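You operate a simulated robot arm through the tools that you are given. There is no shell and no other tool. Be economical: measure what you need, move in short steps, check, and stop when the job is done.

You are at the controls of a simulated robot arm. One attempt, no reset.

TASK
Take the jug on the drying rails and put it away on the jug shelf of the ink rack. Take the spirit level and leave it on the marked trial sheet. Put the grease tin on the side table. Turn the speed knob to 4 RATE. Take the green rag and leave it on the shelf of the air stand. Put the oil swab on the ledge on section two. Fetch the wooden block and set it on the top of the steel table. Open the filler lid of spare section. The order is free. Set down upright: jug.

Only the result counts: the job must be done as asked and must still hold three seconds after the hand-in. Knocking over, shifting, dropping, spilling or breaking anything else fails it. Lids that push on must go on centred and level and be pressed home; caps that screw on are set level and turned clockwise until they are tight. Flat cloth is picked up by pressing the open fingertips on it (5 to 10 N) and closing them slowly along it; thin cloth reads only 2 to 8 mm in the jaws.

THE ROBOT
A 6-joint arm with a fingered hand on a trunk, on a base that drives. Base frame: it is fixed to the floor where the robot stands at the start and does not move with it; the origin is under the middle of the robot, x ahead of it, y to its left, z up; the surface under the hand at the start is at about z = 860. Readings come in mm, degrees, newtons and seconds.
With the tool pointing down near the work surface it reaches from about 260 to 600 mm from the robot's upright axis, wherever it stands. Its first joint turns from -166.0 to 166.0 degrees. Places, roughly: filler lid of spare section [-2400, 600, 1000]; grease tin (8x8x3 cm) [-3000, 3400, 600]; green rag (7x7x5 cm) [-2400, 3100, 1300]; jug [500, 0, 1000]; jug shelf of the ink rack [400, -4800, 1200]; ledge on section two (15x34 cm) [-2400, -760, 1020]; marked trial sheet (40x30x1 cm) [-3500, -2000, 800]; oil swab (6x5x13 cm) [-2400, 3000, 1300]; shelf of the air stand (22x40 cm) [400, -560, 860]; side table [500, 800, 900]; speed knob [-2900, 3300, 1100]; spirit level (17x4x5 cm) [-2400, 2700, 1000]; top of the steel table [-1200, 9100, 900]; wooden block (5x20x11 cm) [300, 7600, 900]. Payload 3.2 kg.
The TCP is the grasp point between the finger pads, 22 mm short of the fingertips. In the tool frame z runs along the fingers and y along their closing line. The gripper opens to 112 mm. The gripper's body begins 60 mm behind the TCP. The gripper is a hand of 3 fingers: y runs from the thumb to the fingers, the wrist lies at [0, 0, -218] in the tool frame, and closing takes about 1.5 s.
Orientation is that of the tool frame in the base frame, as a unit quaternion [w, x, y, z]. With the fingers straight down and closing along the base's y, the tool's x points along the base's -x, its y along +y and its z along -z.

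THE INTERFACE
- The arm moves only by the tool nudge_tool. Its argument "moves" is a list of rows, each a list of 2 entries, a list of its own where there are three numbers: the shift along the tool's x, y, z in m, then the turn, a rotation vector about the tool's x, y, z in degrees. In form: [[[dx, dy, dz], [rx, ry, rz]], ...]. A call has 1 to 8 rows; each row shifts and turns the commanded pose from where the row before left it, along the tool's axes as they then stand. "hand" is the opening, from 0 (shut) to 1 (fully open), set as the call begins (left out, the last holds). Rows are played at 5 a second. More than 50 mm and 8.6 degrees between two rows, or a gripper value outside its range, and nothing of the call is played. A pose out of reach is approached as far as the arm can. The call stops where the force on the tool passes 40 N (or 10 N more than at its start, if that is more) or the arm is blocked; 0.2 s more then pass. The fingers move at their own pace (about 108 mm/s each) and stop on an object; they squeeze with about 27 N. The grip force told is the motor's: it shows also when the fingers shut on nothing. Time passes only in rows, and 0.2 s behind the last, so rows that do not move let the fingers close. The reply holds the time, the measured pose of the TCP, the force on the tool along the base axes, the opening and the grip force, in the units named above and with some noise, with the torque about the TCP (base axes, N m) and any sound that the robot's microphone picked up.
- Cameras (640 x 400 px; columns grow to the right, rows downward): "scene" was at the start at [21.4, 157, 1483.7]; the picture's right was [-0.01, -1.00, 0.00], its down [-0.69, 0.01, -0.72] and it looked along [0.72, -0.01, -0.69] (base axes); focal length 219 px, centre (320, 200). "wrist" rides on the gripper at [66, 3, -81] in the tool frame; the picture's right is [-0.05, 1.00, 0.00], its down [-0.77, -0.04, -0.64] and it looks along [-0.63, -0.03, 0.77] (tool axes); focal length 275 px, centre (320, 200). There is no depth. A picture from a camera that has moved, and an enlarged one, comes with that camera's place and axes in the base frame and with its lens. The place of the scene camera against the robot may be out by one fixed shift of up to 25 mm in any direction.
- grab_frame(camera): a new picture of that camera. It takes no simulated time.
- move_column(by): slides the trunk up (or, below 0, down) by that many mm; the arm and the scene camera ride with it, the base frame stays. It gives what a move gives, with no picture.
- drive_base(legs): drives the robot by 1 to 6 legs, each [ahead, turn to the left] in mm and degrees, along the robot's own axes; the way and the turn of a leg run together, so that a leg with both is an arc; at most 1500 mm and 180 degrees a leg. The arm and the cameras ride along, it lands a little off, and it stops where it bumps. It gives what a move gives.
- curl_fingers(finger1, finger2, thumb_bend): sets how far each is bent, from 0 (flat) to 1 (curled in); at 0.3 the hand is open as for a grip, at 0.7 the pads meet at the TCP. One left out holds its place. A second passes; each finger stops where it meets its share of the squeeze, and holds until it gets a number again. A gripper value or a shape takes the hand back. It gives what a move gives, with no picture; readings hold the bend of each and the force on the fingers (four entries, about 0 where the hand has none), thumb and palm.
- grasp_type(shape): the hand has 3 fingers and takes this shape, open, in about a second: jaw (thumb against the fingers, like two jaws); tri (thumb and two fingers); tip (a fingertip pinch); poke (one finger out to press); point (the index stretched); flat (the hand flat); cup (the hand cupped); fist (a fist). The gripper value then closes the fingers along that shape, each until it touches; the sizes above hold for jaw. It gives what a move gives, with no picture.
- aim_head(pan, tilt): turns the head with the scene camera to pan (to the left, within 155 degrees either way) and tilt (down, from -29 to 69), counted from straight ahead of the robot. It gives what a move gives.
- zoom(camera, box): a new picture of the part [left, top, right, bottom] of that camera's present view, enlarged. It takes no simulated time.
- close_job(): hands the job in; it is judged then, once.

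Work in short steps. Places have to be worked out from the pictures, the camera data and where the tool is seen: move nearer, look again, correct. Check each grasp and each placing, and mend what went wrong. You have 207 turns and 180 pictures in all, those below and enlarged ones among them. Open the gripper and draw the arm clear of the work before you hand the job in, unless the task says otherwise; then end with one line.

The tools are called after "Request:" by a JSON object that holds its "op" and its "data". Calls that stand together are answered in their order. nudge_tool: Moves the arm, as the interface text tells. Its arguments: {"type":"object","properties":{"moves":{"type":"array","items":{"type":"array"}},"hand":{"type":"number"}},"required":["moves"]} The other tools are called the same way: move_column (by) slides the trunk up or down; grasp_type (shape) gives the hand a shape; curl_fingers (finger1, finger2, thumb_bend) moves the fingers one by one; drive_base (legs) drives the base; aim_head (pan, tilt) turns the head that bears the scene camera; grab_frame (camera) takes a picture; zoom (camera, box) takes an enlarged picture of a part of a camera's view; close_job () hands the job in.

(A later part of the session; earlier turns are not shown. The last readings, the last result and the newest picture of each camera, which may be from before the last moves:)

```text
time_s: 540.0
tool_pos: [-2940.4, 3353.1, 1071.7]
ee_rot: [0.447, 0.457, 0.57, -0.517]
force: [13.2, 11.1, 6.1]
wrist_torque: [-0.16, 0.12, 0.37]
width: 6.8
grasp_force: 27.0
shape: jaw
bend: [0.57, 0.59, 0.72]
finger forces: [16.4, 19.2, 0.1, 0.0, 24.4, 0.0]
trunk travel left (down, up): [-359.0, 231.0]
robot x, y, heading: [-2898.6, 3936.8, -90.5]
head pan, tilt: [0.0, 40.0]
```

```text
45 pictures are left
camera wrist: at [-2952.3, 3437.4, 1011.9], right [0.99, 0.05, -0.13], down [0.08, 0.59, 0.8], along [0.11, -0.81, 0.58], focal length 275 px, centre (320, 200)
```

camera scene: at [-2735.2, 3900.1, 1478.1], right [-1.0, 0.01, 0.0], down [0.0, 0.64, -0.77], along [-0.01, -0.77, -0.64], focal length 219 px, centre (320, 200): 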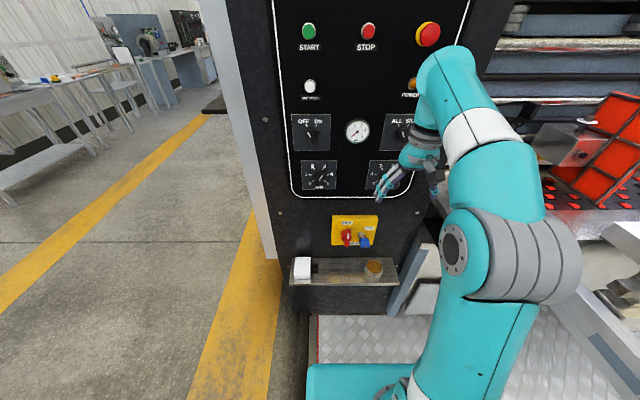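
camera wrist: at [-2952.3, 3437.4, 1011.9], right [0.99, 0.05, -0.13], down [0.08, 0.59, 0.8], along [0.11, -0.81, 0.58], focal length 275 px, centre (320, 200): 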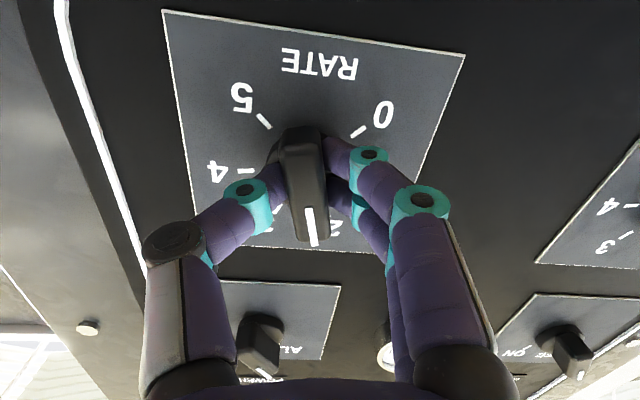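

The pointer is at about the top of the dial, so 92° remain. I continue in small groups with a slight upward compensation.

Request:
{"op": "nudge_tool", "data": {"moves": [[[-0.001, 0.001, 0], [0, 0, 7.7]], [[-0.0008, 0.0004, 0], [0, 0, 7.7]], [[-0.0006, 0, 0], [0, 0, 7.7]], [[-0.0006, 0, 0], [0, 0, 7.7]]]}}

Request:
{"op": "nudge_tool", "data": {"moves": [[[-0.0005, -0.0003, 0], [0, 0, 7.7]], [[-0.0005, -0.0003, 0], [0, 0, 7.7]]]}}

Request:
{"op": "grab_frame", "data": {"camera": "wrist"}}

```text
time_s: 541.0
tool_pos: [-2939.6, 3352.9, 1075.2]
ee_rot: [0.569, 0.591, 0.427, -0.379]
force: [10.1, 8.2, 5.0]
wrist_torque: [-0.27, 0.07, 0.31]
width: 6.7
grasp_force: 27.2
shape: jaw
bend: [0.57, 0.59, 0.71]
finger forces: [15.7, 19.7, 0.0, 0.1, 24.0, 0.0]
trunk travel left (down, up): [-359.0, 231.0]
robot x, y, heading: [-2900.3, 3932.0, -90.6]
head pan, tilt: [0.0, 40.0]
```

```text
time_s: 541.6
tool_pos: [-2938.6, 3353.9, 1076.9]
ee_rot: [0.617, 0.641, 0.344, -0.299]
force: [10.8, 2.6, 16.6]
wrist_torque: [-0.49, 0.08, 0.32]
width: 6.5
grasp_force: 26.9
shape: jaw
bend: [0.57, 0.59, 0.71]
finger forces: [16.9, 21.5, 0.0, 0.1, 20.5, 0.0]
trunk travel left (down, up): [-359.0, 231.0]
robot x, y, heading: [-2900.8, 3932.5, -90.3]
head pan, tilt: [0.0, 40.0]
```

```text
44 pictures are left
camera wrist: at [-2900.9, 3438.6, 1030.0], right [0.78, -0.01, 0.62], down [-0.5, 0.58, 0.64], along [-0.36, -0.82, 0.45], focal length 275 px, centre (320, 200)
```

wrist: 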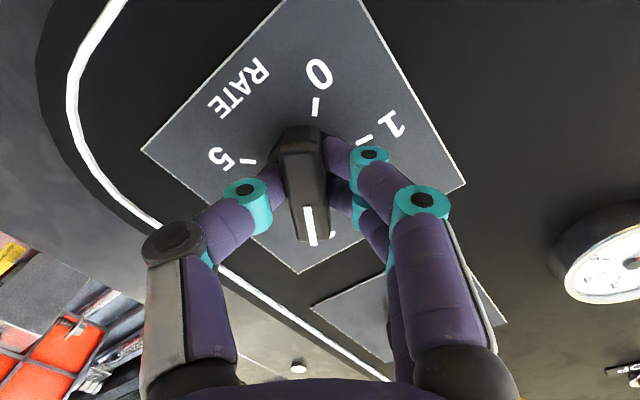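

Going well. The last 46° to the 4 mark.

Request:
{"op": "nudge_tool", "data": {"moves": [[[-0.0003, 0.001, 0], [0, 0, 7.7]], [[-0.0002, 0.0006, 0], [0, 0, 7.7]], [[-0.0002, 0.0006, 0], [0, 0, 7.7]]]}}

Request:
{"op": "nudge_tool", "data": {"moves": [[[-0.0002, 0.0006, 0], [0, 0, 7.7]], [[-0.0002, 0.0006, 0], [0, 0, 7.7]], [[-0.0002, 0.0006, 0], [0, 0, 7.7]]]}}

Request:
{"op": "zoom", "data": {"camera": "wrist", "box": [160, 0, 480, 260]}}

```text
time_s: 542.4
tool_pos: [-2939.3, 3353.9, 1078.0]
ee_rot: [0.664, 0.699, 0.206, -0.169]
force: [0.5, -0.7, 24.1]
wrist_torque: [-0.65, 0.15, 0.06]
width: 6.5
grasp_force: 26.8
shape: jaw
bend: [0.57, 0.59, 0.71]
finger forces: [18.0, 22.0, 0.0, 0.0, 20.2, 0.1]
trunk travel left (down, up): [-359.0, 231.0]
robot x, y, heading: [-2898.8, 3932.6, -90.6]
head pan, tilt: [0.0, 40.0]
```

```text
time_s: 543.2
tool_pos: [-2939.6, 3353.9, 1080.4]
ee_rot: [0.684, 0.726, 0.062, -0.033]
force: [-9.8, -0.5, 25.0]
wrist_torque: [-0.75, 0.16, -0.19]
width: 6.2
grasp_force: 27.1
shape: jaw
bend: [0.57, 0.59, 0.71]
finger forces: [18.9, 22.7, 0.0, 0.1, 19.9, 0.0]
trunk travel left (down, up): [-359.0, 231.0]
robot x, y, heading: [-2899.7, 3935.2, -90.7]
head pan, tilt: [0.0, 40.0]
```

```text
1.54 times, centred on (320, 130) of wrist
camera zoom: at [-2877.8, 3436.8, 1079.8], right [0.09, -0.06, 0.99], down [-0.79, 0.6, 0.11], along [-0.6, -0.8, 0.01], focal length 424 px, centre (320, 308)
```

zoom: 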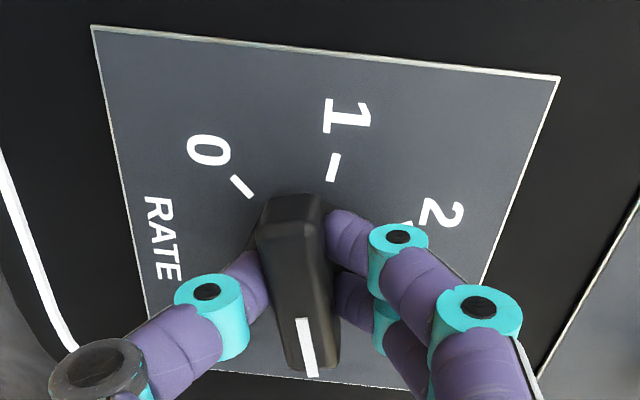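

That makes 162° turned. I open, back off and check where the pointer ended.

Request:
{"op": "nudge_tool", "data": {"hand": 0.5, "moves": [[[0, 0, 0], [0, 0, 0]], [[0, 0, 0], [0, 0, 0]], [[0, 0, 0], [0, 0, 0]], [[0, 0, 0], [0, 0, 0]], [[0, 0, -0.03], [0, 0, 0]], [[0, 0, -0.04], [0, 0, 0]], [[0, 0, -0.04], [0, 0, 0]]]}}

Request:
{"op": "zoom", "data": {"camera": "wrist", "box": [210, 0, 450, 180]}}

```text
time_s: 544.8
tool_pos: [-2944.9, 3460.2, 1083.1]
ee_rot: [0.682, 0.728, 0.064, -0.034]
force: [0.3, 0.0, 0.4]
wrist_torque: [0.02, 0.01, -0.02]
width: 55.6
grasp_force: 0.0
shape: jaw
bend: [0.72, 0.72, 0.7]
finger forces: [0.0, 0.0, 0.0, 0.1, 0.1, 0.0]
trunk travel left (down, up): [-359.0, 231.0]
robot x, y, heading: [-2902.2, 3933.6, -90.4]
head pan, tilt: [0.0, 40.0]
```

```text
2.22 times, centred on (330, 90) of wrist
camera zoom: at [-2881.6, 3544.4, 1083.2], right [0.09, -0.06, 0.99], down [-0.79, 0.6, 0.11], along [-0.6, -0.8, 0.01], focal length 612 px, centre (298, 444)
```

zoom: 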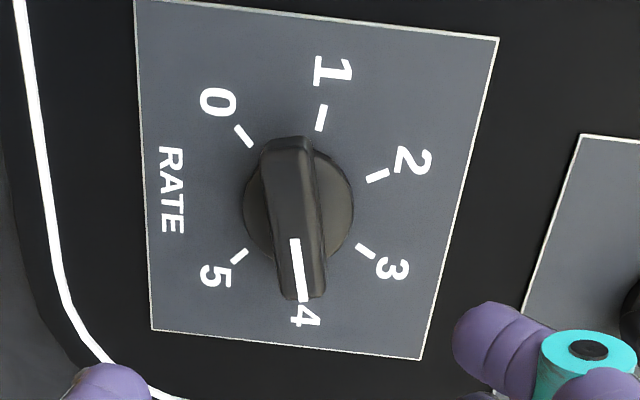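

The pointer is exactly on 4. Next the tin: I roll back, point the tool down, then lower the trunk.

Request:
{"op": "nudge_tool", "data": {"hand": 1, "moves": [[[0, 0, -0.03], [0, 0, -8.1]], [[0, 0, -0.03], [0, 0, -8.1]], [[0, 0, 0], [0, 0, -8.1]], [[0, 0, 0], [0, 0, -8.1]], [[0, 0, 0], [0, 0, -8.1]], [[0, 0, 0], [0, 0, -8.1]], [[0, 0, 0], [0, 0, -8.1]], [[0, 0, 0], [0, 0, -8.1]]]}}

Request:
{"op": "nudge_tool", "data": {"moves": [[[0, 0, 0], [0, 0, -8.1]], [[0, 0, 0], [0, 0, -8.1]], [[0.02, 0, 0], [0, 8.5, 0]], [[0.02, 0, 0], [0, 8.5, 0]], [[0.02, 0, 0], [0, 8.5, 0]], [[0, 0, 0], [0, 8.5, 0]], [[0, 0, 0], [0, 8.5, 0]], [[0, 0, 0], [0, 8.5, 0]]]}}

Request:
{"op": "nudge_tool", "data": {"moves": [[[0, 0, 0], [0, 8.5, 0]], [[0, 0, 0], [0, 8.5, 0]], [[0, 0, 0], [0, 8.5, 0]], [[0, 0, 0], [0, 8.5, 0]]]}}

Request:
{"op": "move_column", "data": {"by": -270}}

Request:
{"op": "grab_frame", "data": {"camera": "wrist"}}

```text
time_s: 546.6
tool_pos: [-2946.3, 3520.8, 1090.3]
ee_rot: [0.558, 0.579, 0.445, -0.395]
force: [0.4, 0.5, -0.2]
wrist_torque: [0.04, 0.0, -0.01]
width: 111.9
grasp_force: 0.0
shape: jaw
bend: [0.3, 0.3, 0.3]
finger forces: [0.0, 0.0, 0.1, 0.2, 0.0, 0.0]
trunk travel left (down, up): [-359.0, 231.0]
robot x, y, heading: [-2903.5, 3934.1, -90.2]
head pan, tilt: [0.0, 40.0]
```

```text
time_s: 548.4
tool_pos: [-2945.6, 3533.1, 1030.2]
ee_rot: [0.222, 0.664, 0.684, -0.204]
force: [0.3, 0.3, 0.5]
wrist_torque: [0.01, 0.01, 0.01]
width: 112.2
grasp_force: 0.0
shape: jaw
bend: [0.3, 0.3, 0.3]
finger forces: [0.0, 0.0, 0.1, 0.0, 0.1, 0.1]
trunk travel left (down, up): [-359.0, 231.0]
robot x, y, heading: [-2903.9, 3931.7, -90.5]
head pan, tilt: [0.0, 40.0]
```

```text
time_s: 549.4
tool_pos: [-2946.4, 3532.8, 1031.1]
ee_rot: [0.014, 0.694, 0.719, 0.0]
force: [-0.3, 0.9, -0.6]
wrist_torque: [0.01, 0.01, 0.0]
width: 112.0
grasp_force: 0.0
shape: jaw
bend: [0.3, 0.3, 0.3]
finger forces: [0.0, 0.1, 0.0, 0.0, 0.0, 0.0]
trunk travel left (down, up): [-359.0, 231.0]
robot x, y, heading: [-2899.4, 3932.2, -90.3]
head pan, tilt: [0.0, 40.0]
```

```text
time_s: 552.2
tool_pos: [-2945.7, 3533.1, 761.4]
ee_rot: [0.014, 0.694, 0.72, -0.001]
force: [0.6, -0.4, -0.8]
wrist_torque: [-0.01, 0.01, -0.02]
width: 111.7
grasp_force: 0.0
shape: jaw
bend: [0.3, 0.3, 0.3]
finger forces: [0.0, 0.0, 0.1, 0.0, 0.0, 0.0]
trunk travel left (down, up): [-89.0, 501.0]
robot x, y, heading: [-2903.3, 3935.3, -90.3]
head pan, tilt: [0.0, 40.0]
```

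```text
41 pictures are left
camera wrist: at [-2946.7, 3601.6, 840.5], right [1.0, -0.01, 0.02], down [-0.02, -0.76, 0.65], along [0.01, -0.65, -0.76], focal length 275 px, centre (320, 200)
```

wrist: 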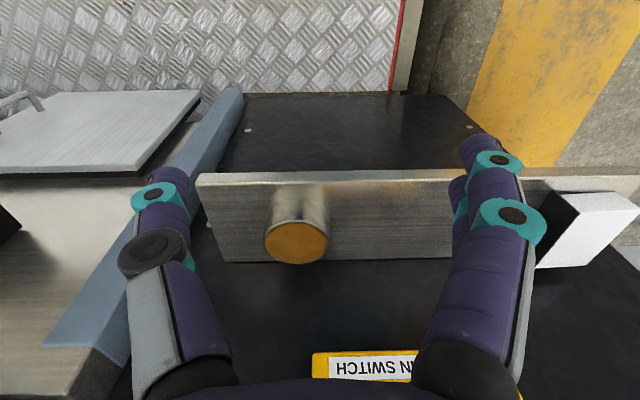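

The main switch sits right above the tin, so a downward hand would hit it. I'll come in nearly horizontally instead. Lowering fully and pitching the tool up to about 22° below horizontal.

Request:
{"op": "move_column", "data": {"by": -80}}

Request:
{"op": "nudge_tool", "data": {"moves": [[[0, -0.005, 0], [0, -8.5, 0]], [[0, -0.005, 0], [0, -8.5, 0]], [[0, -0.005, 0], [0, -8.5, 0]], [[0, -0.004, 0], [0, -8.5, 0]], [[0, -0.003, 0], [0, -8.5, 0]], [[0, 0, 0], [0, -8.5, 0]], [[0, 0, 0], [0, -8.5, 0]], [[0, 0, 0], [0, -8.5, 0]]]}}

Request:
{"op": "grab_frame", "data": {"camera": "wrist"}}

```text
time_s: 553.4
tool_pos: [-2944.3, 3533.8, 681.3]
ee_rot: [0.014, 0.693, 0.72, 0.0]
force: [-0.5, -0.9, -1.4]
wrist_torque: [0.0, -0.01, 0.01]
width: 111.8
grasp_force: 0.0
shape: jaw
bend: [0.3, 0.3, 0.3]
finger forces: [0.1, 0.0, 0.0, 0.0, 0.0, 0.1]
trunk travel left (down, up): [-9.0, 581.0]
robot x, y, heading: [-2896.7, 3931.1, -90.4]
head pan, tilt: [0.0, 40.0]
```

```text
time_s: 555.2
tool_pos: [-2967.5, 3533.8, 680.2]
ee_rot: [0.414, 0.576, 0.588, -0.389]
force: [-0.1, 0.4, -0.1]
wrist_torque: [-0.03, 0.02, -0.02]
width: 111.9
grasp_force: 0.1
shape: jaw
bend: [0.3, 0.3, 0.3]
finger forces: [0.0, 0.1, 0.1, 0.1, 0.0, 0.0]
trunk travel left (down, up): [-9.0, 581.0]
robot x, y, heading: [-2900.3, 3931.1, -90.4]
head pan, tilt: [0.0, 40.0]
```

```text
40 pictures are left
camera wrist: at [-2967.6, 3632.5, 647.5], right [1.0, 0.02, 0.06], down [-0.07, 0.32, 0.95], along [0.0, -0.95, 0.32], focal length 275 px, centre (320, 200)
```

wrist: 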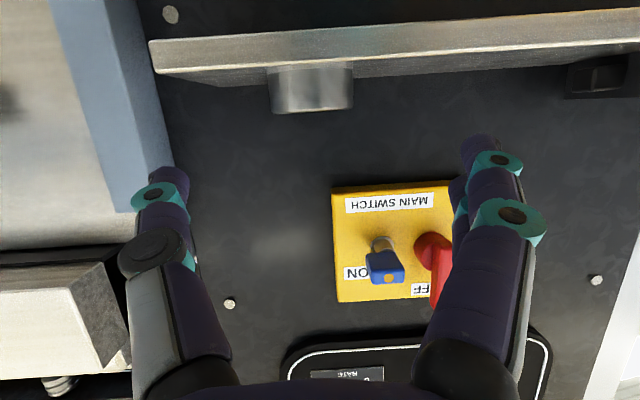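

Tin centre comes to about (-2969, 3382), 70 mm across, z 613 to 651. I advance 90 mm to z≈644 and check.

Request:
{"op": "nudge_tool", "data": {"moves": [[[0.0006, -0.0016, 0.0323], [0, 0, 0]], [[0.0006, -0.0016, 0.0323], [0, 0, 0]], [[0.0006, -0.0016, 0.0323], [0, 0, 0]]]}}

Request:
{"op": "grab_frame", "data": {"camera": "wrist"}}

```text
time_s: 556.0
tool_pos: [-2970.5, 3443.8, 641.0]
ee_rot: [0.415, 0.575, 0.588, -0.389]
force: [0.5, 0.9, 0.3]
wrist_torque: [0.0, 0.02, -0.04]
width: 111.8
grasp_force: 0.1
shape: jaw
bend: [0.3, 0.3, 0.3]
finger forces: [0.0, 0.1, 0.0, 0.1, 0.0, 0.0]
trunk travel left (down, up): [-9.0, 581.0]
robot x, y, heading: [-2900.5, 3933.2, -90.2]
head pan, tilt: [0.0, 40.0]
```

```text
39 pictures are left
camera wrist: at [-2969.6, 3542.8, 608.0], right [1.0, 0.02, 0.06], down [-0.07, 0.32, 0.95], along [0.0, -0.95, 0.32], focal length 275 px, centre (320, 200)
```

wrist: 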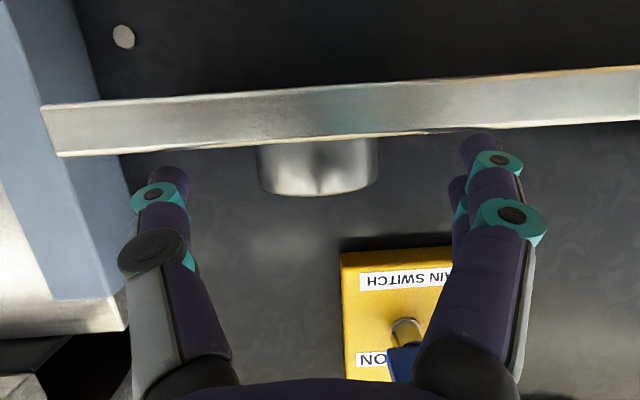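

Tin centre refines to y≈3372 and 78 mm across. I advance the last 72 mm, slightly up to clear the ledge.

Request:
{"op": "nudge_tool", "data": {"moves": [[[-0.0142, -0.0007, 0.0331], [0, 0, 0]], [[-0.0142, -0.0007, 0.0331], [0, 0, 0]]]}}

Request:
{"op": "nudge_tool", "data": {"hand": 0, "moves": [[[0, 0, 0], [0, 0, 0]], [[0, 0, 0], [0, 0, 0]], [[0, 0, 0], [0, 0, 0]], [[0, 0, 0], [0, 0, 0]], [[0, 0, 0], [0, 0, 0]], [[0, 0, 0], [0, 0, 0]], [[0, 0, 0], [0, 0, 0]]]}}

Request:
{"op": "grab_frame", "data": {"camera": "wrist"}}

```text
time_s: 556.6
tool_pos: [-2964.2, 3370.8, 648.0]
ee_rot: [0.415, 0.574, 0.589, -0.389]
force: [0.1, 0.0, -0.6]
wrist_torque: [-0.01, 0.0, -0.01]
width: 111.9
grasp_force: 0.0
shape: jaw
bend: [0.3, 0.3, 0.3]
finger forces: [0.1, 0.0, 0.0, 0.0, 0.0, 0.1]
trunk travel left (down, up): [-9.0, 581.0]
robot x, y, heading: [-2898.6, 3933.7, -90.5]
head pan, tilt: [0.0, 40.0]
```

```text
time_s: 558.2
tool_pos: [-2964.7, 3371.6, 649.1]
ee_rot: [0.415, 0.575, 0.589, -0.388]
force: [-1.8, -2.1, 5.2]
wrist_torque: [-0.12, -0.2, -0.08]
width: 57.7
grasp_force: 27.0
shape: jaw
bend: [0.73, 0.74, 0.75]
finger forces: [12.1, 11.7, 0.1, 0.1, 23.9, 0.0]
trunk travel left (down, up): [-9.0, 581.0]
robot x, y, heading: [-2898.5, 3935.6, -90.6]
head pan, tilt: [0.0, 40.0]
```

```text
38 pictures are left
camera wrist: at [-2964.8, 3469.5, 615.7], right [1.0, 0.02, 0.06], down [-0.07, 0.32, 0.95], along [0.0, -0.95, 0.32], focal length 275 px, centre (320, 200)
```

wrist: 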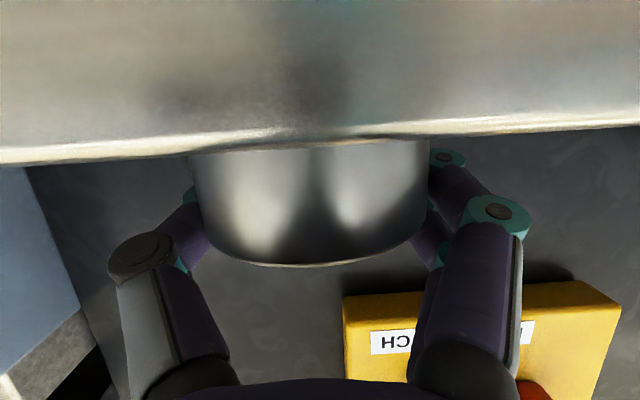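

Held at 58 mm. I lift 30 mm with the trunk and check.

Request:
{"op": "move_column", "data": {"by": 30}}

Request:
{"op": "grab_frame", "data": {"camera": "wrist"}}

```text
time_s: 558.9
tool_pos: [-2964.0, 3370.2, 678.2]
ee_rot: [0.414, 0.575, 0.589, -0.388]
force: [-0.9, 0.5, -2.6]
wrist_torque: [0.0, -0.05, 0.0]
width: 43.8
grasp_force: 27.2
shape: jaw
bend: [0.73, 0.76, 0.78]
finger forces: [13.0, 8.4, 0.0, 0.1, 17.6, 0.1]
trunk travel left (down, up): [-39.0, 551.0]
robot x, y, heading: [-2898.1, 3934.9, -90.4]
head pan, tilt: [0.0, 40.0]
```

```text
37 pictures are left
camera wrist: at [-2964.6, 3469.4, 645.2], right [1.0, 0.02, 0.06], down [-0.07, 0.32, 0.95], along [0.0, -0.95, 0.32], focal length 275 px, centre (320, 200)
```

wrist: 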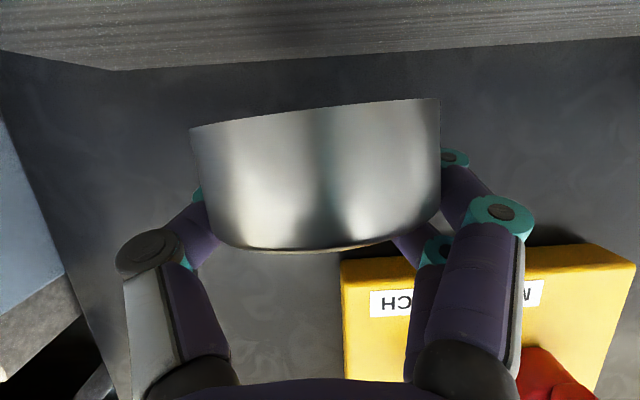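

The tin came up but tilted, held behind its widest part. I set it back down, pull the hand back 18 mm and grip again.

Request:
{"op": "move_column", "data": {"by": -29}}

Request:
{"op": "nudge_tool", "data": {"hand": 1, "moves": [[[0, 0, 0], [0, 0, 0]], [[0, 0, 0], [0, 0, 0]], [[0, 0, 0], [0, 0, 0]], [[0, 0, 0], [0, 0, 0]], [[0, 0, 0], [0, 0, 0]]]}}

Request:
{"op": "grab_frame", "data": {"camera": "wrist"}}

```text
time_s: 559.6
tool_pos: [-2964.1, 3370.7, 650.3]
ee_rot: [0.415, 0.575, 0.589, -0.389]
force: [0.0, -1.7, 4.0]
wrist_torque: [0.01, -0.18, -0.06]
width: 43.5
grasp_force: 26.7
shape: jaw
bend: [0.73, 0.76, 0.78]
finger forces: [12.2, 12.2, 0.0, 0.0, 17.4, 0.0]
trunk travel left (down, up): [-10.0, 580.0]
robot x, y, heading: [-2903.7, 3931.6, -90.5]
head pan, tilt: [0.0, 40.0]
```

```text
time_s: 560.9
tool_pos: [-2964.3, 3371.2, 650.4]
ee_rot: [0.416, 0.574, 0.589, -0.388]
force: [-0.6, -0.1, 8.4]
wrist_torque: [-0.1, -0.51, -0.06]
width: 111.7
grasp_force: 0.0
shape: jaw
bend: [0.27, 0.32, 0.3]
finger forces: [1.4, 7.6, 0.1, 0.1, 0.0, 0.0]
trunk travel left (down, up): [-10.0, 580.0]
robot x, y, heading: [-2900.6, 3933.7, -90.7]
head pan, tilt: [0.0, 40.0]
```

```text
36 pictures are left
camera wrist: at [-2964.7, 3469.7, 616.9], right [1.0, 0.02, 0.06], down [-0.07, 0.32, 0.95], along [0.0, -0.95, 0.32], focal length 275 px, centre (320, 200)
```

wrist: 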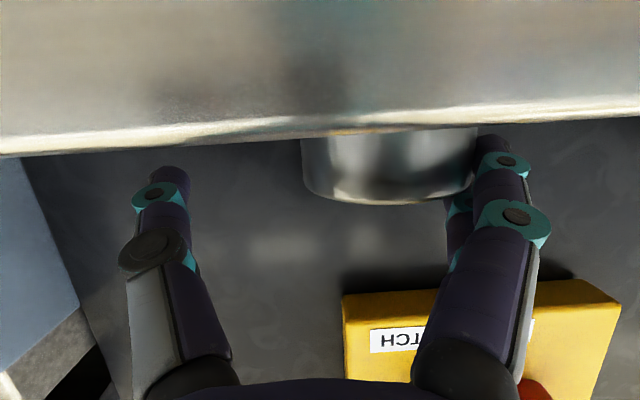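

On release the tin slid to about (-2934, 3349), against the wall. I back off 45 mm, shift 30 mm over and look.

Request:
{"op": "nudge_tool", "data": {"moves": [[[0.016, 0.0015, -0.042], [0, 0, 0]], [[0, 0.03, 0], [0, 0, 0]]]}}

Request:
{"op": "grab_frame", "data": {"camera": "wrist"}}

```text
time_s: 561.5
tool_pos: [-2935.5, 3417.3, 650.3]
ee_rot: [0.414, 0.575, 0.588, -0.389]
force: [-1.7, -0.4, 6.8]
wrist_torque: [-0.12, -0.38, -0.07]
width: 111.7
grasp_force: 0.1
shape: jaw
bend: [0.29, 0.33, 0.3]
finger forces: [0.5, 6.2, 0.0, 0.0, 0.1, 0.0]
trunk travel left (down, up): [-10.0, 580.0]
robot x, y, heading: [-2898.5, 3934.5, -90.6]
head pan, tilt: [0.0, 40.0]
```

```text
35 pictures are left
camera wrist: at [-2935.0, 3516.3, 617.3], right [1.0, 0.02, 0.06], down [-0.07, 0.32, 0.95], along [0.0, -0.95, 0.32], focal length 275 px, centre (320, 200)
```

wrist: 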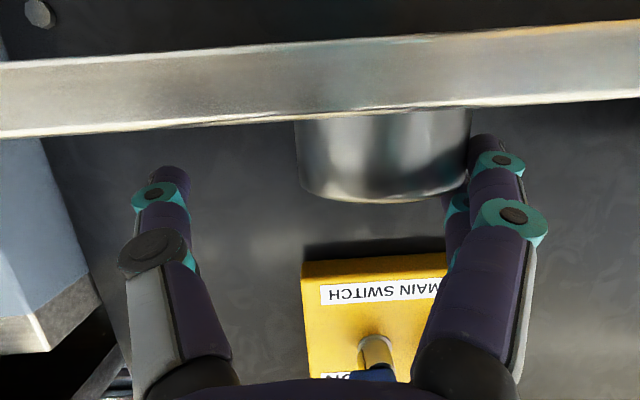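

The tin moved along with the hand, so a finger may be caught on it. I check with the head camera.

Request:
{"op": "aim_head", "data": {"pan": 0, "tilt": 45}}

Request:
{"op": "zoom", "data": {"camera": "scene", "box": [320, 100, 520, 250]}}

```text
time_s: 562.1
tool_pos: [-2933.6, 3417.8, 650.3]
ee_rot: [0.414, 0.575, 0.589, -0.389]
force: [-1.3, 0.3, 5.5]
wrist_torque: [-0.09, -0.33, -0.01]
width: 111.8
grasp_force: 0.2
shape: jaw
bend: [0.29, 0.33, 0.3]
finger forces: [0.7, 5.5, 0.1, 0.0, 0.0, 0.1]
trunk travel left (down, up): [-10.0, 580.0]
robot x, y, heading: [-2897.2, 3934.8, -90.6]
head pan, tilt: [0.0, 45.0]
```

```text
2.67 times, centred on (420, 175) of scene
camera zoom: at [-2735.0, 3904.2, 991.9], right [-1.0, 0.01, 0.0], down [0.0, 0.71, -0.71], along [0.0, -0.71, -0.71], focal length 584 px, centre (53, 267)
```

zoom: 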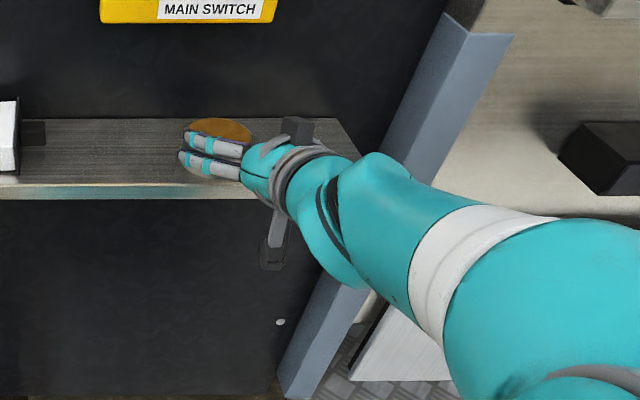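

The tin stands on the ledge with the lower finger probably wedged under its edge. I ease the hand up 4 mm and spread the fingers flat to draw the finger out.

Request:
{"op": "nudge_tool", "data": {"moves": [[[-0.0037, 0, -0.0014], [0, 0, 0]]]}}

Request:
{"op": "curl_fingers", "data": {"finger1": 0, "finger2": 0, "thumb_bend": 0.3}}

Request:
{"op": "grab_frame", "data": {"camera": "wrist"}}

```text
time_s: 562.5
tool_pos: [-2935.1, 3415.9, 653.6]
ee_rot: [0.415, 0.575, 0.589, -0.388]
force: [0.8, 0.4, -0.1]
wrist_torque: [0.0, 0.02, 0.03]
width: 112.0
grasp_force: 0.1
shape: jaw
bend: [0.29, 0.3, 0.3]
finger forces: [0.7, 0.1, 0.1, 0.1, 0.0, 0.1]
trunk travel left (down, up): [-10.0, 580.0]
robot x, y, heading: [-2896.2, 3935.2, -90.4]
head pan, tilt: [0.0, 45.0]
```

```text
time_s: 563.5
tool_pos: [-2934.7, 3417.1, 653.9]
ee_rot: [0.414, 0.575, 0.589, -0.389]
force: [0.1, -0.4, 0.8]
wrist_torque: [-0.01, -0.02, 0.02]
width: 136.7
grasp_force: 0.0
shape: fingers
bend: [0.0, 0.0, 0.3]
finger forces: [0.1, 0.0, 0.1, 0.1, 0.1, 0.0]
trunk travel left (down, up): [-10.0, 580.0]
robot x, y, heading: [-2901.6, 3931.6, -90.4]
head pan, tilt: [0.0, 45.0]
```

```text
33 pictures are left
camera wrist: at [-2935.7, 3515.7, 622.0], right [1.0, 0.02, 0.06], down [-0.07, 0.32, 0.95], along [0.0, -0.95, 0.32], focal length 275 px, centre (320, 200)
```

wrist: 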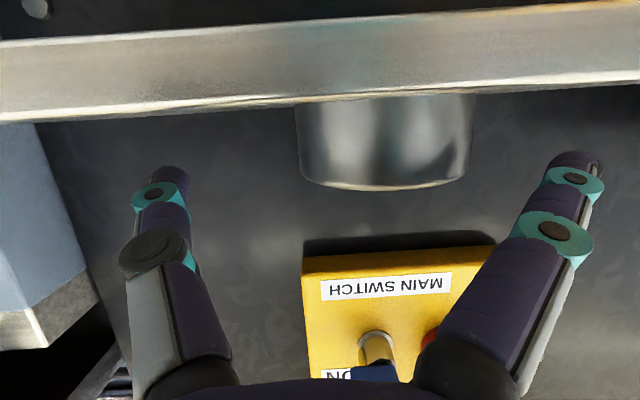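

The finger is free and the tin stands at about (-2907, 3392). I shift 28 mm over, advance 20 mm and close.

Request:
{"op": "nudge_tool", "data": {"moves": [[[0, 0.028, 0], [0, 0, 0]], [[0.0035, 0, 0.0014], [0, 0, 0]]]}}

Request:
{"op": "nudge_tool", "data": {"hand": 1, "moves": [[[0, 0, 0], [0, 0, 0]], [[0, 0, 0], [0, 0, 0]], [[-0.0071, -0.0007, 0.0187], [0, 0, 0]]]}}

Request:
{"op": "grab_frame", "data": {"camera": "wrist"}}

```text
time_s: 564.1
tool_pos: [-2905.6, 3417.9, 649.7]
ee_rot: [0.415, 0.574, 0.589, -0.389]
force: [-0.4, 0.3, -1.1]
wrist_torque: [-0.02, 0.0, 0.0]
width: 137.1
grasp_force: 0.0
shape: fingers
bend: [0.0, 0.0, 0.3]
finger forces: [0.0, 0.0, 0.0, 0.1, 0.0, 0.0]
trunk travel left (down, up): [-10.0, 580.0]
robot x, y, heading: [-2895.5, 3930.4, -90.7]
head pan, tilt: [0.0, 45.0]
```

```text
time_s: 564.9
tool_pos: [-2906.6, 3398.1, 649.3]
ee_rot: [0.415, 0.574, 0.59, -0.388]
force: [-0.8, -0.1, 0.2]
wrist_torque: [-0.01, -0.02, -0.02]
width: 112.2
grasp_force: 0.0
shape: jaw
bend: [0.3, 0.3, 0.3]
finger forces: [0.1, 0.0, 0.0, 0.0, 0.0, 0.1]
trunk travel left (down, up): [-10.0, 580.0]
robot x, y, heading: [-2899.6, 3934.8, -90.4]
head pan, tilt: [0.0, 45.0]
```

```text
32 pictures are left
camera wrist: at [-2907.0, 3497.4, 617.2], right [1.0, 0.02, 0.06], down [-0.07, 0.32, 0.95], along [0.0, -0.95, 0.32], focal length 275 px, centre (320, 200)
```

wrist: 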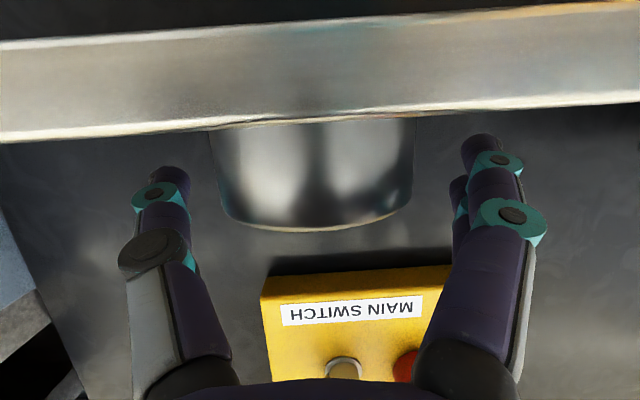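

Width 208 px matches pad depth, and it is centred. Closing.

Request:
{"op": "nudge_tool", "data": {"hand": 0, "moves": [[[0, 0, 0], [0, 0, 0]], [[0, 0, 0], [0, 0, 0]], [[0, 0, 0], [0, 0, 0]], [[0, 0, 0], [0, 0, 0]], [[0, 0, 0], [0, 0, 0]], [[0, 0, 0], [0, 0, 0]], [[0, 0, 0], [0, 0, 0]]]}}

Request:
{"op": "move_column", "data": {"by": 12}}

Request:
{"op": "grab_frame", "data": {"camera": "wrist"}}

```text
time_s: 566.5
tool_pos: [-2906.8, 3397.5, 651.1]
ee_rot: [0.415, 0.575, 0.59, -0.387]
force: [-0.5, -2.4, 5.0]
wrist_torque: [-0.14, -0.25, -0.1]
width: 58.4
grasp_force: 27.2
shape: jaw
bend: [0.72, 0.74, 0.71]
finger forces: [13.0, 12.8, 0.0, 0.0, 25.0, 0.1]
trunk travel left (down, up): [-10.0, 580.0]
robot x, y, heading: [-2897.7, 3937.5, -90.1]
head pan, tilt: [0.0, 45.0]
```

```text
time_s: 567.1
tool_pos: [-2907.3, 3399.6, 661.1]
ee_rot: [0.414, 0.575, 0.589, -0.388]
force: [-0.2, 0.6, -2.7]
wrist_torque: [0.01, 0.0, 0.0]
width: 58.1
grasp_force: 27.2
shape: jaw
bend: [0.72, 0.74, 0.71]
finger forces: [14.1, 11.5, 0.0, 0.0, 24.3, 0.1]
trunk travel left (down, up): [-22.0, 568.0]
robot x, y, heading: [-2900.8, 3931.6, -90.4]
head pan, tilt: [0.0, 45.0]
```

```text
31 pictures are left
camera wrist: at [-2906.9, 3497.5, 628.7], right [1.0, 0.02, 0.06], down [-0.07, 0.32, 0.95], along [0.0, -0.95, 0.32], focal length 275 px, centre (320, 200)
```

wrist: 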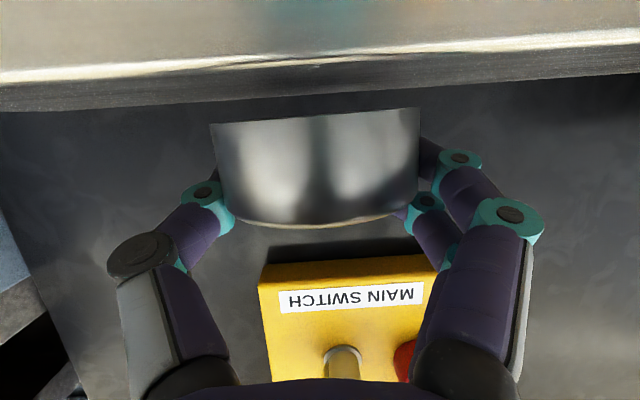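

A firm, level grip. I back out, raise and drive to the side table.

Request:
{"op": "drive_base", "data": {"legs": [[-300, 0]]}}

Request:
{"op": "move_column", "data": {"by": 400}}

Request:
{"op": "drive_base", "data": {"legs": [[0, 90], [1500, 0], [0, -78], [1500, 0], [1500, 0], [420, 0]]}}

Request:
{"op": "drive_base", "data": {"legs": [[0, 78]]}}

Request:
{"op": "grab_frame", "data": {"camera": "scene"}}

```text
time_s: 569.1
tool_pos: [-2905.6, 3697.8, 661.2]
ee_rot: [0.414, 0.575, 0.589, -0.388]
force: [-0.6, 0.1, -2.6]
wrist_torque: [0.02, -0.01, 0.02]
width: 58.0
grasp_force: 26.7
shape: jaw
bend: [0.72, 0.74, 0.71]
finger forces: [14.0, 11.4, 0.0, 0.0, 24.4, 0.0]
trunk travel left (down, up): [-22.0, 568.0]
robot x, y, heading: [-2901.1, 4232.1, -90.3]
head pan, tilt: [0.0, 45.0]
```

```text
time_s: 573.0
tool_pos: [-2903.7, 3698.1, 1061.7]
ee_rot: [0.415, 0.575, 0.589, -0.388]
force: [0.6, 0.4, -2.8]
wrist_torque: [0.0, 0.01, 0.02]
width: 57.8
grasp_force: 27.2
shape: jaw
bend: [0.72, 0.74, 0.71]
finger forces: [14.1, 11.4, 0.0, 0.1, 24.4, 0.0]
trunk travel left (down, up): [-422.0, 168.0]
robot x, y, heading: [-2903.3, 4231.1, -90.2]
head pan, tilt: [0.0, 45.0]
```

```text
time_s: 604.0
tool_pos: [-357.3, 430.0, 1061.9]
ee_rot: [0.464, 0.489, 0.662, -0.328]
force: [-0.7, -0.2, -2.9]
wrist_torque: [-0.01, 0.01, 0.01]
width: 57.8
grasp_force: 27.1
shape: jaw
bend: [0.72, 0.74, 0.71]
finger forces: [14.2, 10.9, 0.1, 0.0, 24.5, 0.0]
trunk travel left (down, up): [-422.0, 168.0]
robot x, y, heading: [-499.6, 947.5, -74.9]
head pan, tilt: [0.0, 45.0]
```

```text
time_s: 607.8
tool_pos: [37.6, 992.5, 1061.5]
ee_rot: [0.566, -0.048, 0.822, 0.045]
force: [0.1, 0.2, -2.7]
wrist_torque: [0.0, -0.01, 0.0]
width: 57.7
grasp_force: 26.8
shape: jaw
bend: [0.72, 0.74, 0.71]
finger forces: [14.2, 10.7, 0.1, 0.1, 24.5, 0.0]
trunk travel left (down, up): [-422.0, 168.0]
robot x, y, heading: [-494.9, 947.7, 5.0]
head pan, tilt: [0.0, 45.0]
```

```text
30 pictures are left
camera scene: at [-490.4, 1107.1, 1403.8], right [0.09, -1.0, 0.0], down [-0.7, -0.06, -0.71], along [0.7, 0.06, -0.71], focal length 219 px, centre (320, 200)
```

scene: 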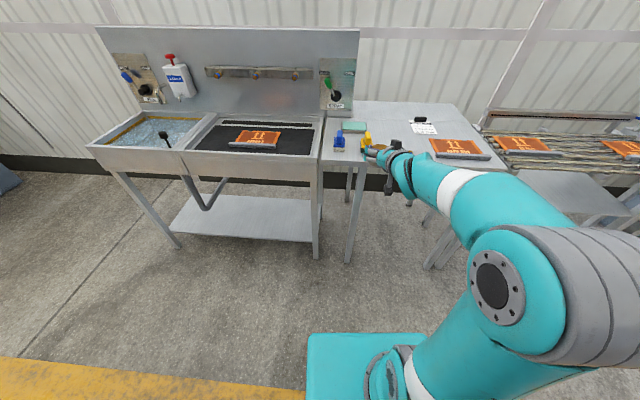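

Request:
{"op": "zoom", "data": {"camera": "scene", "box": [315, 95, 515, 195]}}

```text
3.20 times, centred on (415, 145) of scene
camera zoom: at [-490.4, 1107.1, 1403.8], right [0.09, -1.0, 0.0], down [-0.7, -0.06, -0.71], along [0.7, 0.06, -0.71], focal length 701 px, centre (16, 376)
```

zoom: 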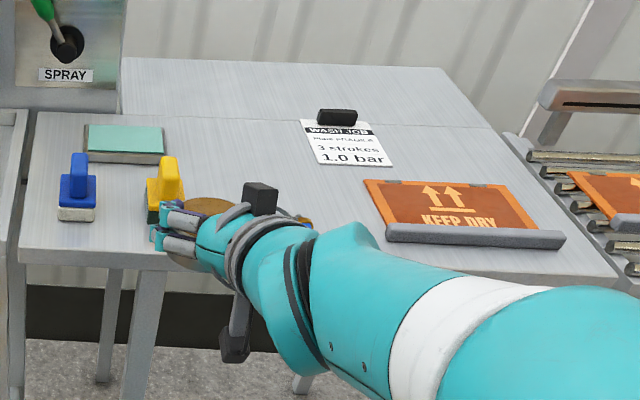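

There is a free patch at about (465, 872), between the yellow tool and the screwdriver. I drive up to it, pitching the tool down a further 21° so the wrist camera clears the table.

Request:
{"op": "drive_base", "data": {"legs": [[0, -15], [420, 0], [0, 10]]}}

Request:
{"op": "nudge_tool", "data": {"moves": [[[0, 0, 0], [0, 7, 0]], [[0, 0, 0], [0, 7, 0]], [[0, 0, 0], [0, 7, 0]]]}}

Request:
{"op": "zoom", "data": {"camera": "scene", "box": [260, 60, 520, 240]}}

```text
time_s: 612.0
tool_pos: [450.9, 873.2, 1061.7]
ee_rot: [0.567, -0.012, 0.823, 0.02]
force: [-1.1, 0.1, -2.5]
wrist_torque: [0.01, 0.06, 0.0]
width: 57.8
grasp_force: 27.1
shape: jaw
bend: [0.72, 0.74, 0.71]
finger forces: [14.3, 10.5, 0.0, 0.1, 24.4, 0.1]
trunk travel left (down, up): [-422.0, 168.0]
robot x, y, heading: [-81.6, 875.2, 0.0]
head pan, tilt: [0.0, 45.0]
```

```text
time_s: 612.8
tool_pos: [453.5, 889.5, 1063.2]
ee_rot: [0.515, -0.037, 0.855, 0.053]
force: [0.6, -0.1, -2.5]
wrist_torque: [-0.02, 0.0, -0.03]
width: 48.5
grasp_force: 27.5
shape: jaw
bend: [0.7, 0.78, 0.72]
finger forces: [18.4, 1.6, 0.0, 0.0, 20.0, 0.0]
out of reach, approached as far as the arm can: row 1, 2, 3
trunk travel left (down, up): [-422.0, 168.0]
robot x, y, heading: [-82.5, 873.8, -0.3]
head pan, tilt: [0.0, 45.0]
```

```text
2.22 times, centred on (390, 150) of scene
camera zoom: at [-62.8, 1032.9, 1403.8], right [0.0, -1.0, 0.0], down [-0.71, 0.0, -0.71], along [0.71, 0.0, -0.71], focal length 487 px, centre (164, 311)
```

zoom: 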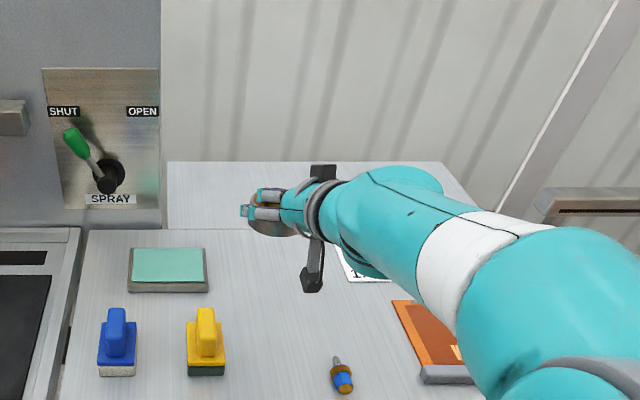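

The pitch went only partway (too high) and the grip has shifted a little. I lower the trunk 80 mm and look at how the tin sits.

Request:
{"op": "move_column", "data": {"by": -80}}

Request:
{"op": "grab_frame", "data": {"camera": "wrist"}}

```text
time_s: 613.9
tool_pos: [452.6, 889.1, 984.8]
ee_rot: [0.516, -0.037, 0.854, 0.053]
force: [0.0, 0.5, -2.5]
wrist_torque: [0.03, 0.01, 0.04]
width: 48.6
grasp_force: 26.7
shape: jaw
bend: [0.7, 0.78, 0.72]
finger forces: [18.3, 1.8, 0.0, 0.1, 19.9, 0.0]
trunk travel left (down, up): [-342.0, 248.0]
robot x, y, heading: [-82.0, 876.4, -0.0]
head pan, tilt: [0.0, 45.0]
```

```text
27 pictures are left
camera wrist: at [350.7, 882.0, 963.7], right [-0.1, 0.99, 0.09], down [-0.19, -0.11, 0.97], along [0.98, 0.08, 0.2], focal length 275 px, centre (320, 200)
```

wrist: 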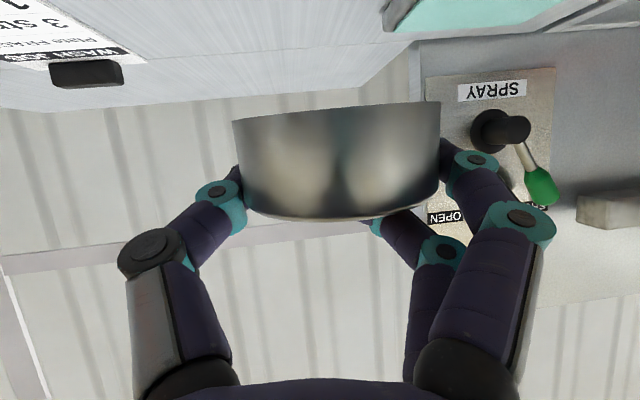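

The tin is held nearly level, its bottom about 34 mm below TCP and slightly below the camera. I'll set it down as is: lower 50 mm, then in fine steps.

Request:
{"op": "move_column", "data": {"by": -50}}

Request:
{"op": "move_column", "data": {"by": -10}}

Request:
{"op": "zoom", "data": {"camera": "scene", "box": [290, 60, 450, 180]}}

```text
time_s: 614.9
tool_pos: [452.2, 890.0, 934.9]
ee_rot: [0.516, -0.036, 0.854, 0.052]
force: [0.2, -0.3, -2.7]
wrist_torque: [-0.03, 0.03, 0.01]
width: 48.7
grasp_force: 26.6
shape: jaw
bend: [0.7, 0.78, 0.72]
finger forces: [18.4, 1.6, 0.1, 0.1, 20.0, 0.0]
trunk travel left (down, up): [-292.0, 298.0]
robot x, y, heading: [-83.8, 876.8, -0.1]
head pan, tilt: [0.0, 45.0]
```

```text
time_s: 615.4
tool_pos: [451.8, 888.9, 924.3]
ee_rot: [0.516, -0.036, 0.854, 0.053]
force: [-0.1, -0.7, -2.4]
wrist_torque: [-0.02, 0.04, 0.01]
width: 48.6
grasp_force: 27.3
shape: jaw
bend: [0.7, 0.78, 0.72]
finger forces: [18.3, 1.7, 0.0, 0.0, 19.9, 0.1]
trunk travel left (down, up): [-282.0, 308.0]
robot x, y, heading: [-82.1, 870.8, -0.3]
head pan, tilt: [0.0, 45.0]
```

```text
3.33 times, centred on (370, 120) of scene
camera zoom: at [-62.9, 1032.8, 1263.7], right [0.0, -1.0, 0.0], down [-0.71, 0.0, -0.71], along [0.71, 0.0, -0.71], focal length 731 px, centre (153, 467)
```

zoom: 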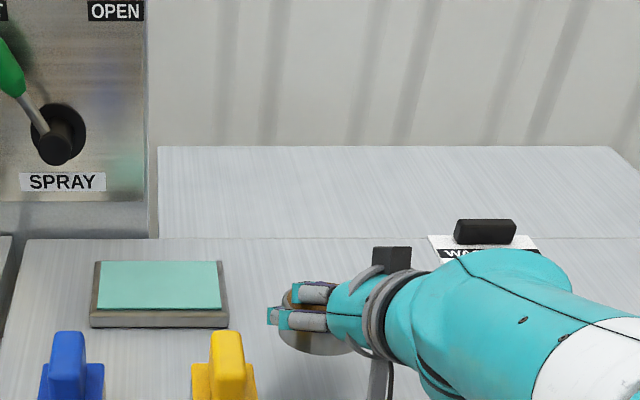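

Request:
{"op": "move_column", "data": {"by": -8}}

Request:
{"op": "move_column", "data": {"by": -5}}

Request:
{"op": "move_column", "data": {"by": -4}}

```text
time_s: 616.0
tool_pos: [452.4, 890.1, 917.2]
ee_rot: [0.515, -0.037, 0.855, 0.052]
force: [0.4, 0.3, -3.2]
wrist_torque: [0.0, 0.0, 0.02]
width: 48.2
grasp_force: 27.0
shape: jaw
bend: [0.7, 0.78, 0.72]
finger forces: [18.4, 1.8, 0.1, 0.0, 19.9, 0.0]
trunk travel left (down, up): [-274.0, 316.0]
robot x, y, heading: [-84.0, 877.4, -0.2]
head pan, tilt: [0.0, 45.0]
```

```text
time_s: 616.5
tool_pos: [452.7, 889.5, 910.8]
ee_rot: [0.515, -0.036, 0.855, 0.052]
force: [0.1, 0.1, -2.7]
wrist_torque: [-0.03, 0.04, 0.03]
width: 48.5
grasp_force: 26.9
shape: jaw
bend: [0.7, 0.78, 0.72]
finger forces: [18.3, 1.7, 0.1, 0.0, 20.0, 0.1]
trunk travel left (down, up): [-269.0, 321.0]
robot x, y, heading: [-83.4, 873.4, 0.2]
head pan, tilt: [0.0, 45.0]
```

```text
time_s: 617.1
tool_pos: [453.3, 889.9, 907.4]
ee_rot: [0.515, -0.037, 0.855, 0.053]
force: [0.0, -0.9, -1.7]
wrist_torque: [-0.02, -0.01, -0.02]
width: 48.2
grasp_force: 27.0
shape: jaw
bend: [0.7, 0.78, 0.72]
finger forces: [18.4, 1.7, 0.0, 0.0, 19.9, 0.0]
trunk travel left (down, up): [-265.0, 325.0]
robot x, y, heading: [-85.0, 874.8, 0.0]
head pan, tilt: [0.0, 45.0]
```

Request:
{"op": "move_column", "data": {"by": -4}}

Request:
{"op": "move_column", "data": {"by": -3}}

Request:
{"op": "grab_frame", "data": {"camera": "wrist"}}

```text
time_s: 617.6
tool_pos: [452.9, 889.4, 904.4]
ee_rot: [0.516, -0.037, 0.854, 0.053]
force: [-0.3, -0.3, -2.2]
wrist_torque: [-0.04, 0.01, -0.01]
width: 48.5
grasp_force: 26.5
shape: jaw
bend: [0.7, 0.78, 0.72]
finger forces: [18.3, 1.7, 0.1, 0.1, 19.9, 0.1]
trunk travel left (down, up): [-261.0, 329.0]
robot x, y, heading: [-83.8, 872.9, -0.3]
head pan, tilt: [0.0, 45.0]
```

```text
time_s: 618.1
tool_pos: [452.4, 890.8, 901.4]
ee_rot: [0.515, -0.036, 0.855, 0.052]
force: [1.1, -0.1, -2.5]
wrist_torque: [-0.03, 0.01, -0.01]
width: 48.5
grasp_force: 27.2
shape: jaw
bend: [0.7, 0.78, 0.72]
finger forces: [18.5, 1.7, 0.0, 0.0, 19.9, 0.0]
trunk travel left (down, up): [-258.0, 332.0]
robot x, y, heading: [-84.9, 874.9, -0.2]
head pan, tilt: [0.0, 45.0]
```

```text
25 pictures are left
camera wrist: at [350.7, 882.1, 879.6], right [-0.1, 0.99, 0.09], down [-0.19, -0.11, 0.97], along [0.98, 0.08, 0.2], focal length 275 px, centre (320, 200)
```

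wrist: 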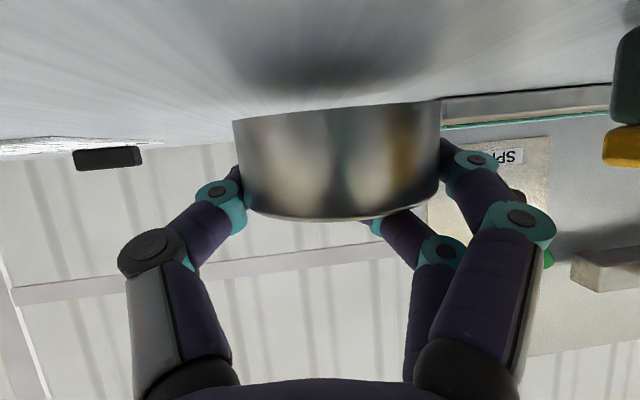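

Very close now. Continuing in 3 mm steps.

Request:
{"op": "move_column", "data": {"by": -3}}

Request:
{"op": "move_column", "data": {"by": -3}}

```text
time_s: 618.6
tool_pos: [452.3, 889.3, 896.1]
ee_rot: [0.515, -0.036, 0.855, 0.052]
force: [-0.3, 0.7, -2.6]
wrist_torque: [-0.06, 0.03, -0.02]
width: 48.4
grasp_force: 26.5
shape: jaw
bend: [0.7, 0.78, 0.72]
finger forces: [18.4, 1.7, 0.0, 0.0, 19.9, 0.0]
trunk travel left (down, up): [-255.0, 335.0]
robot x, y, heading: [-84.0, 876.4, -0.1]
head pan, tilt: [0.0, 45.0]
```

```text
time_s: 619.2
tool_pos: [452.1, 889.6, 896.0]
ee_rot: [0.517, -0.036, 0.854, 0.053]
force: [4.9, -0.5, 14.2]
wrist_torque: [-0.21, 1.81, 0.09]
width: 48.1
grasp_force: 27.2
shape: jaw
bend: [0.7, 0.78, 0.72]
finger forces: [18.3, 1.7, 0.0, 0.0, 19.9, 0.1]
trunk travel left (down, up): [-252.0, 338.0]
robot x, y, heading: [-84.1, 873.4, -0.3]
head pan, tilt: [0.0, 45.0]
```

The torque shows it's the camera touching, with the tin still a few millimetres up. I raise 4, pitch 5° more and lower again.

Request:
{"op": "move_column", "data": {"by": 4}}

Request:
{"op": "nudge_tool", "data": {"moves": [[[0, 0, 0], [0, 3, 0]], [[0, 0, 0], [0, 3, 0]]]}}

Request:
{"op": "move_column", "data": {"by": -6}}

```text
time_s: 619.7
tool_pos: [451.8, 890.4, 896.6]
ee_rot: [0.515, -0.037, 0.855, 0.053]
force: [-0.5, -0.2, -2.7]
wrist_torque: [0.01, 0.01, 0.02]
width: 48.4
grasp_force: 27.1
shape: jaw
bend: [0.7, 0.78, 0.72]
finger forces: [18.6, 1.7, 0.0, 0.0, 19.8, 0.0]
trunk travel left (down, up): [-256.0, 334.0]
robot x, y, heading: [-85.1, 873.5, 0.0]
head pan, tilt: [0.0, 45.0]
```

```text
time_s: 620.3
tool_pos: [451.7, 890.2, 899.0]
ee_rot: [0.47, -0.04, 0.88, 0.05]
force: [1.2, -0.5, -3.1]
wrist_torque: [-0.01, 0.02, -0.01]
width: 48.6
grasp_force: 26.9
shape: jaw
bend: [0.7, 0.78, 0.72]
finger forces: [18.5, 1.3, 0.0, 0.0, 20.0, 0.0]
trunk travel left (down, up): [-256.0, 334.0]
robot x, y, heading: [-83.6, 872.6, -0.1]
head pan, tilt: [0.0, 45.0]
```

```text
time_s: 620.8
tool_pos: [451.4, 890.8, 894.3]
ee_rot: [0.471, -0.04, 0.88, 0.051]
force: [-2.2, -0.2, 4.7]
wrist_torque: [-0.02, -0.15, -0.05]
width: 49.4
grasp_force: 26.8
shape: jaw
bend: [0.7, 0.79, 0.72]
finger forces: [17.6, 11.2, 0.0, 0.0, 20.9, 0.1]
trunk travel left (down, up): [-250.0, 340.0]
robot x, y, heading: [-81.5, 876.7, -0.0]
head pan, tilt: [0.0, 45.0]
```

The tin's front edge touches, and the lower finger may be under it again. I withdraw only finger 2 while the thumb and finger 1 hold.

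Request:
{"op": "curl_fingers", "data": {"finger2": 0.2}}

Request:
{"op": "grab_frame", "data": {"camera": "wrist"}}

```text
time_s: 621.8
tool_pos: [452.9, 889.5, 893.8]
ee_rot: [0.47, -0.04, 0.88, 0.051]
force: [-0.3, -0.6, 4.6]
wrist_torque: [0.11, -0.2, -0.01]
width: 61.3
grasp_force: 25.8
shape: fingers
bend: [0.67, 0.81, 0.72]
finger forces: [20.6, 13.3, 0.0, 0.1, 17.9, 0.0]
trunk travel left (down, up): [-250.0, 340.0]
robot x, y, heading: [-84.1, 875.2, -0.1]
head pan, tilt: [0.0, 45.0]
```

```text
24 pictures are left
camera wrist: at [348.6, 881.4, 883.4], right [-0.09, 0.99, 0.09], down [-0.09, -0.1, 0.99], along [0.99, 0.08, 0.1], focal length 275 px, centre (320, 200)
```

wrist: 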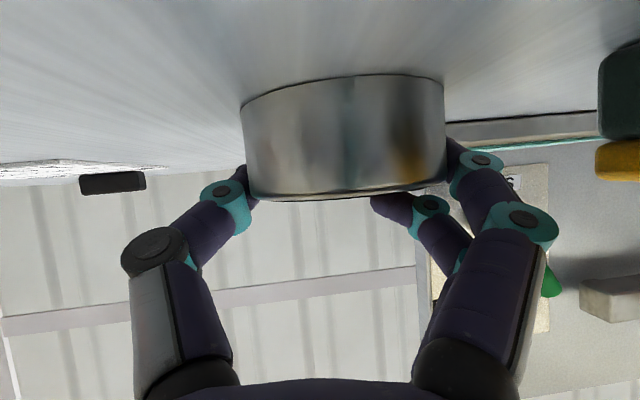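

One finger lies over the tin's top and the other at its side, and the tin practically rests on the table. I open fully.

Request:
{"op": "nudge_tool", "data": {"hand": 1, "moves": [[[0, 0, 0], [0, 0, 0]], [[0, 0, 0], [0, 0, 0]], [[0, 0, 0], [0, 0, 0]], [[0, 0, 0], [0, 0, 0]], [[0, 0, 0], [0, 0, 0]], [[0, 0, 0], [0, 0, 0]]]}}

Request:
{"op": "grab_frame", "data": {"camera": "wrist"}}

```text
time_s: 623.2
tool_pos: [453.4, 890.6, 892.9]
ee_rot: [0.47, -0.039, 0.88, 0.051]
force: [0.0, -0.6, 0.4]
wrist_torque: [0.01, -0.01, 0.0]
width: 111.9
grasp_force: 0.0
shape: jaw
bend: [0.3, 0.3, 0.3]
finger forces: [0.0, 0.0, 0.0, 0.0, 0.0, 0.1]
trunk travel left (down, up): [-250.0, 340.0]
robot x, y, heading: [-79.8, 873.7, -0.1]
head pan, tilt: [0.0, 45.0]
```

```text
23 pictures are left
camera wrist: at [348.9, 881.4, 883.3], right [-0.09, 0.99, 0.09], down [-0.09, -0.1, 0.99], along [0.99, 0.08, 0.1], focal length 275 px, centre (320, 200)
```

wrist: 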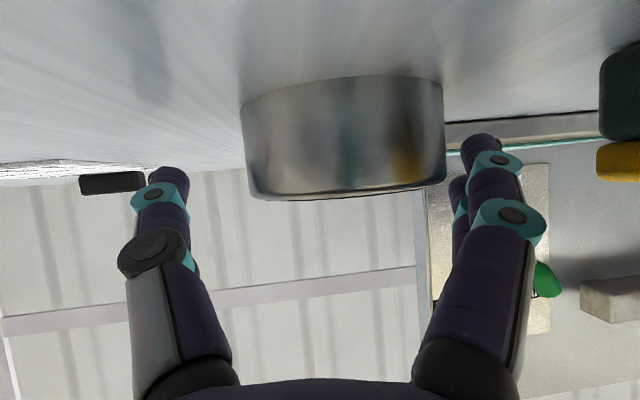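

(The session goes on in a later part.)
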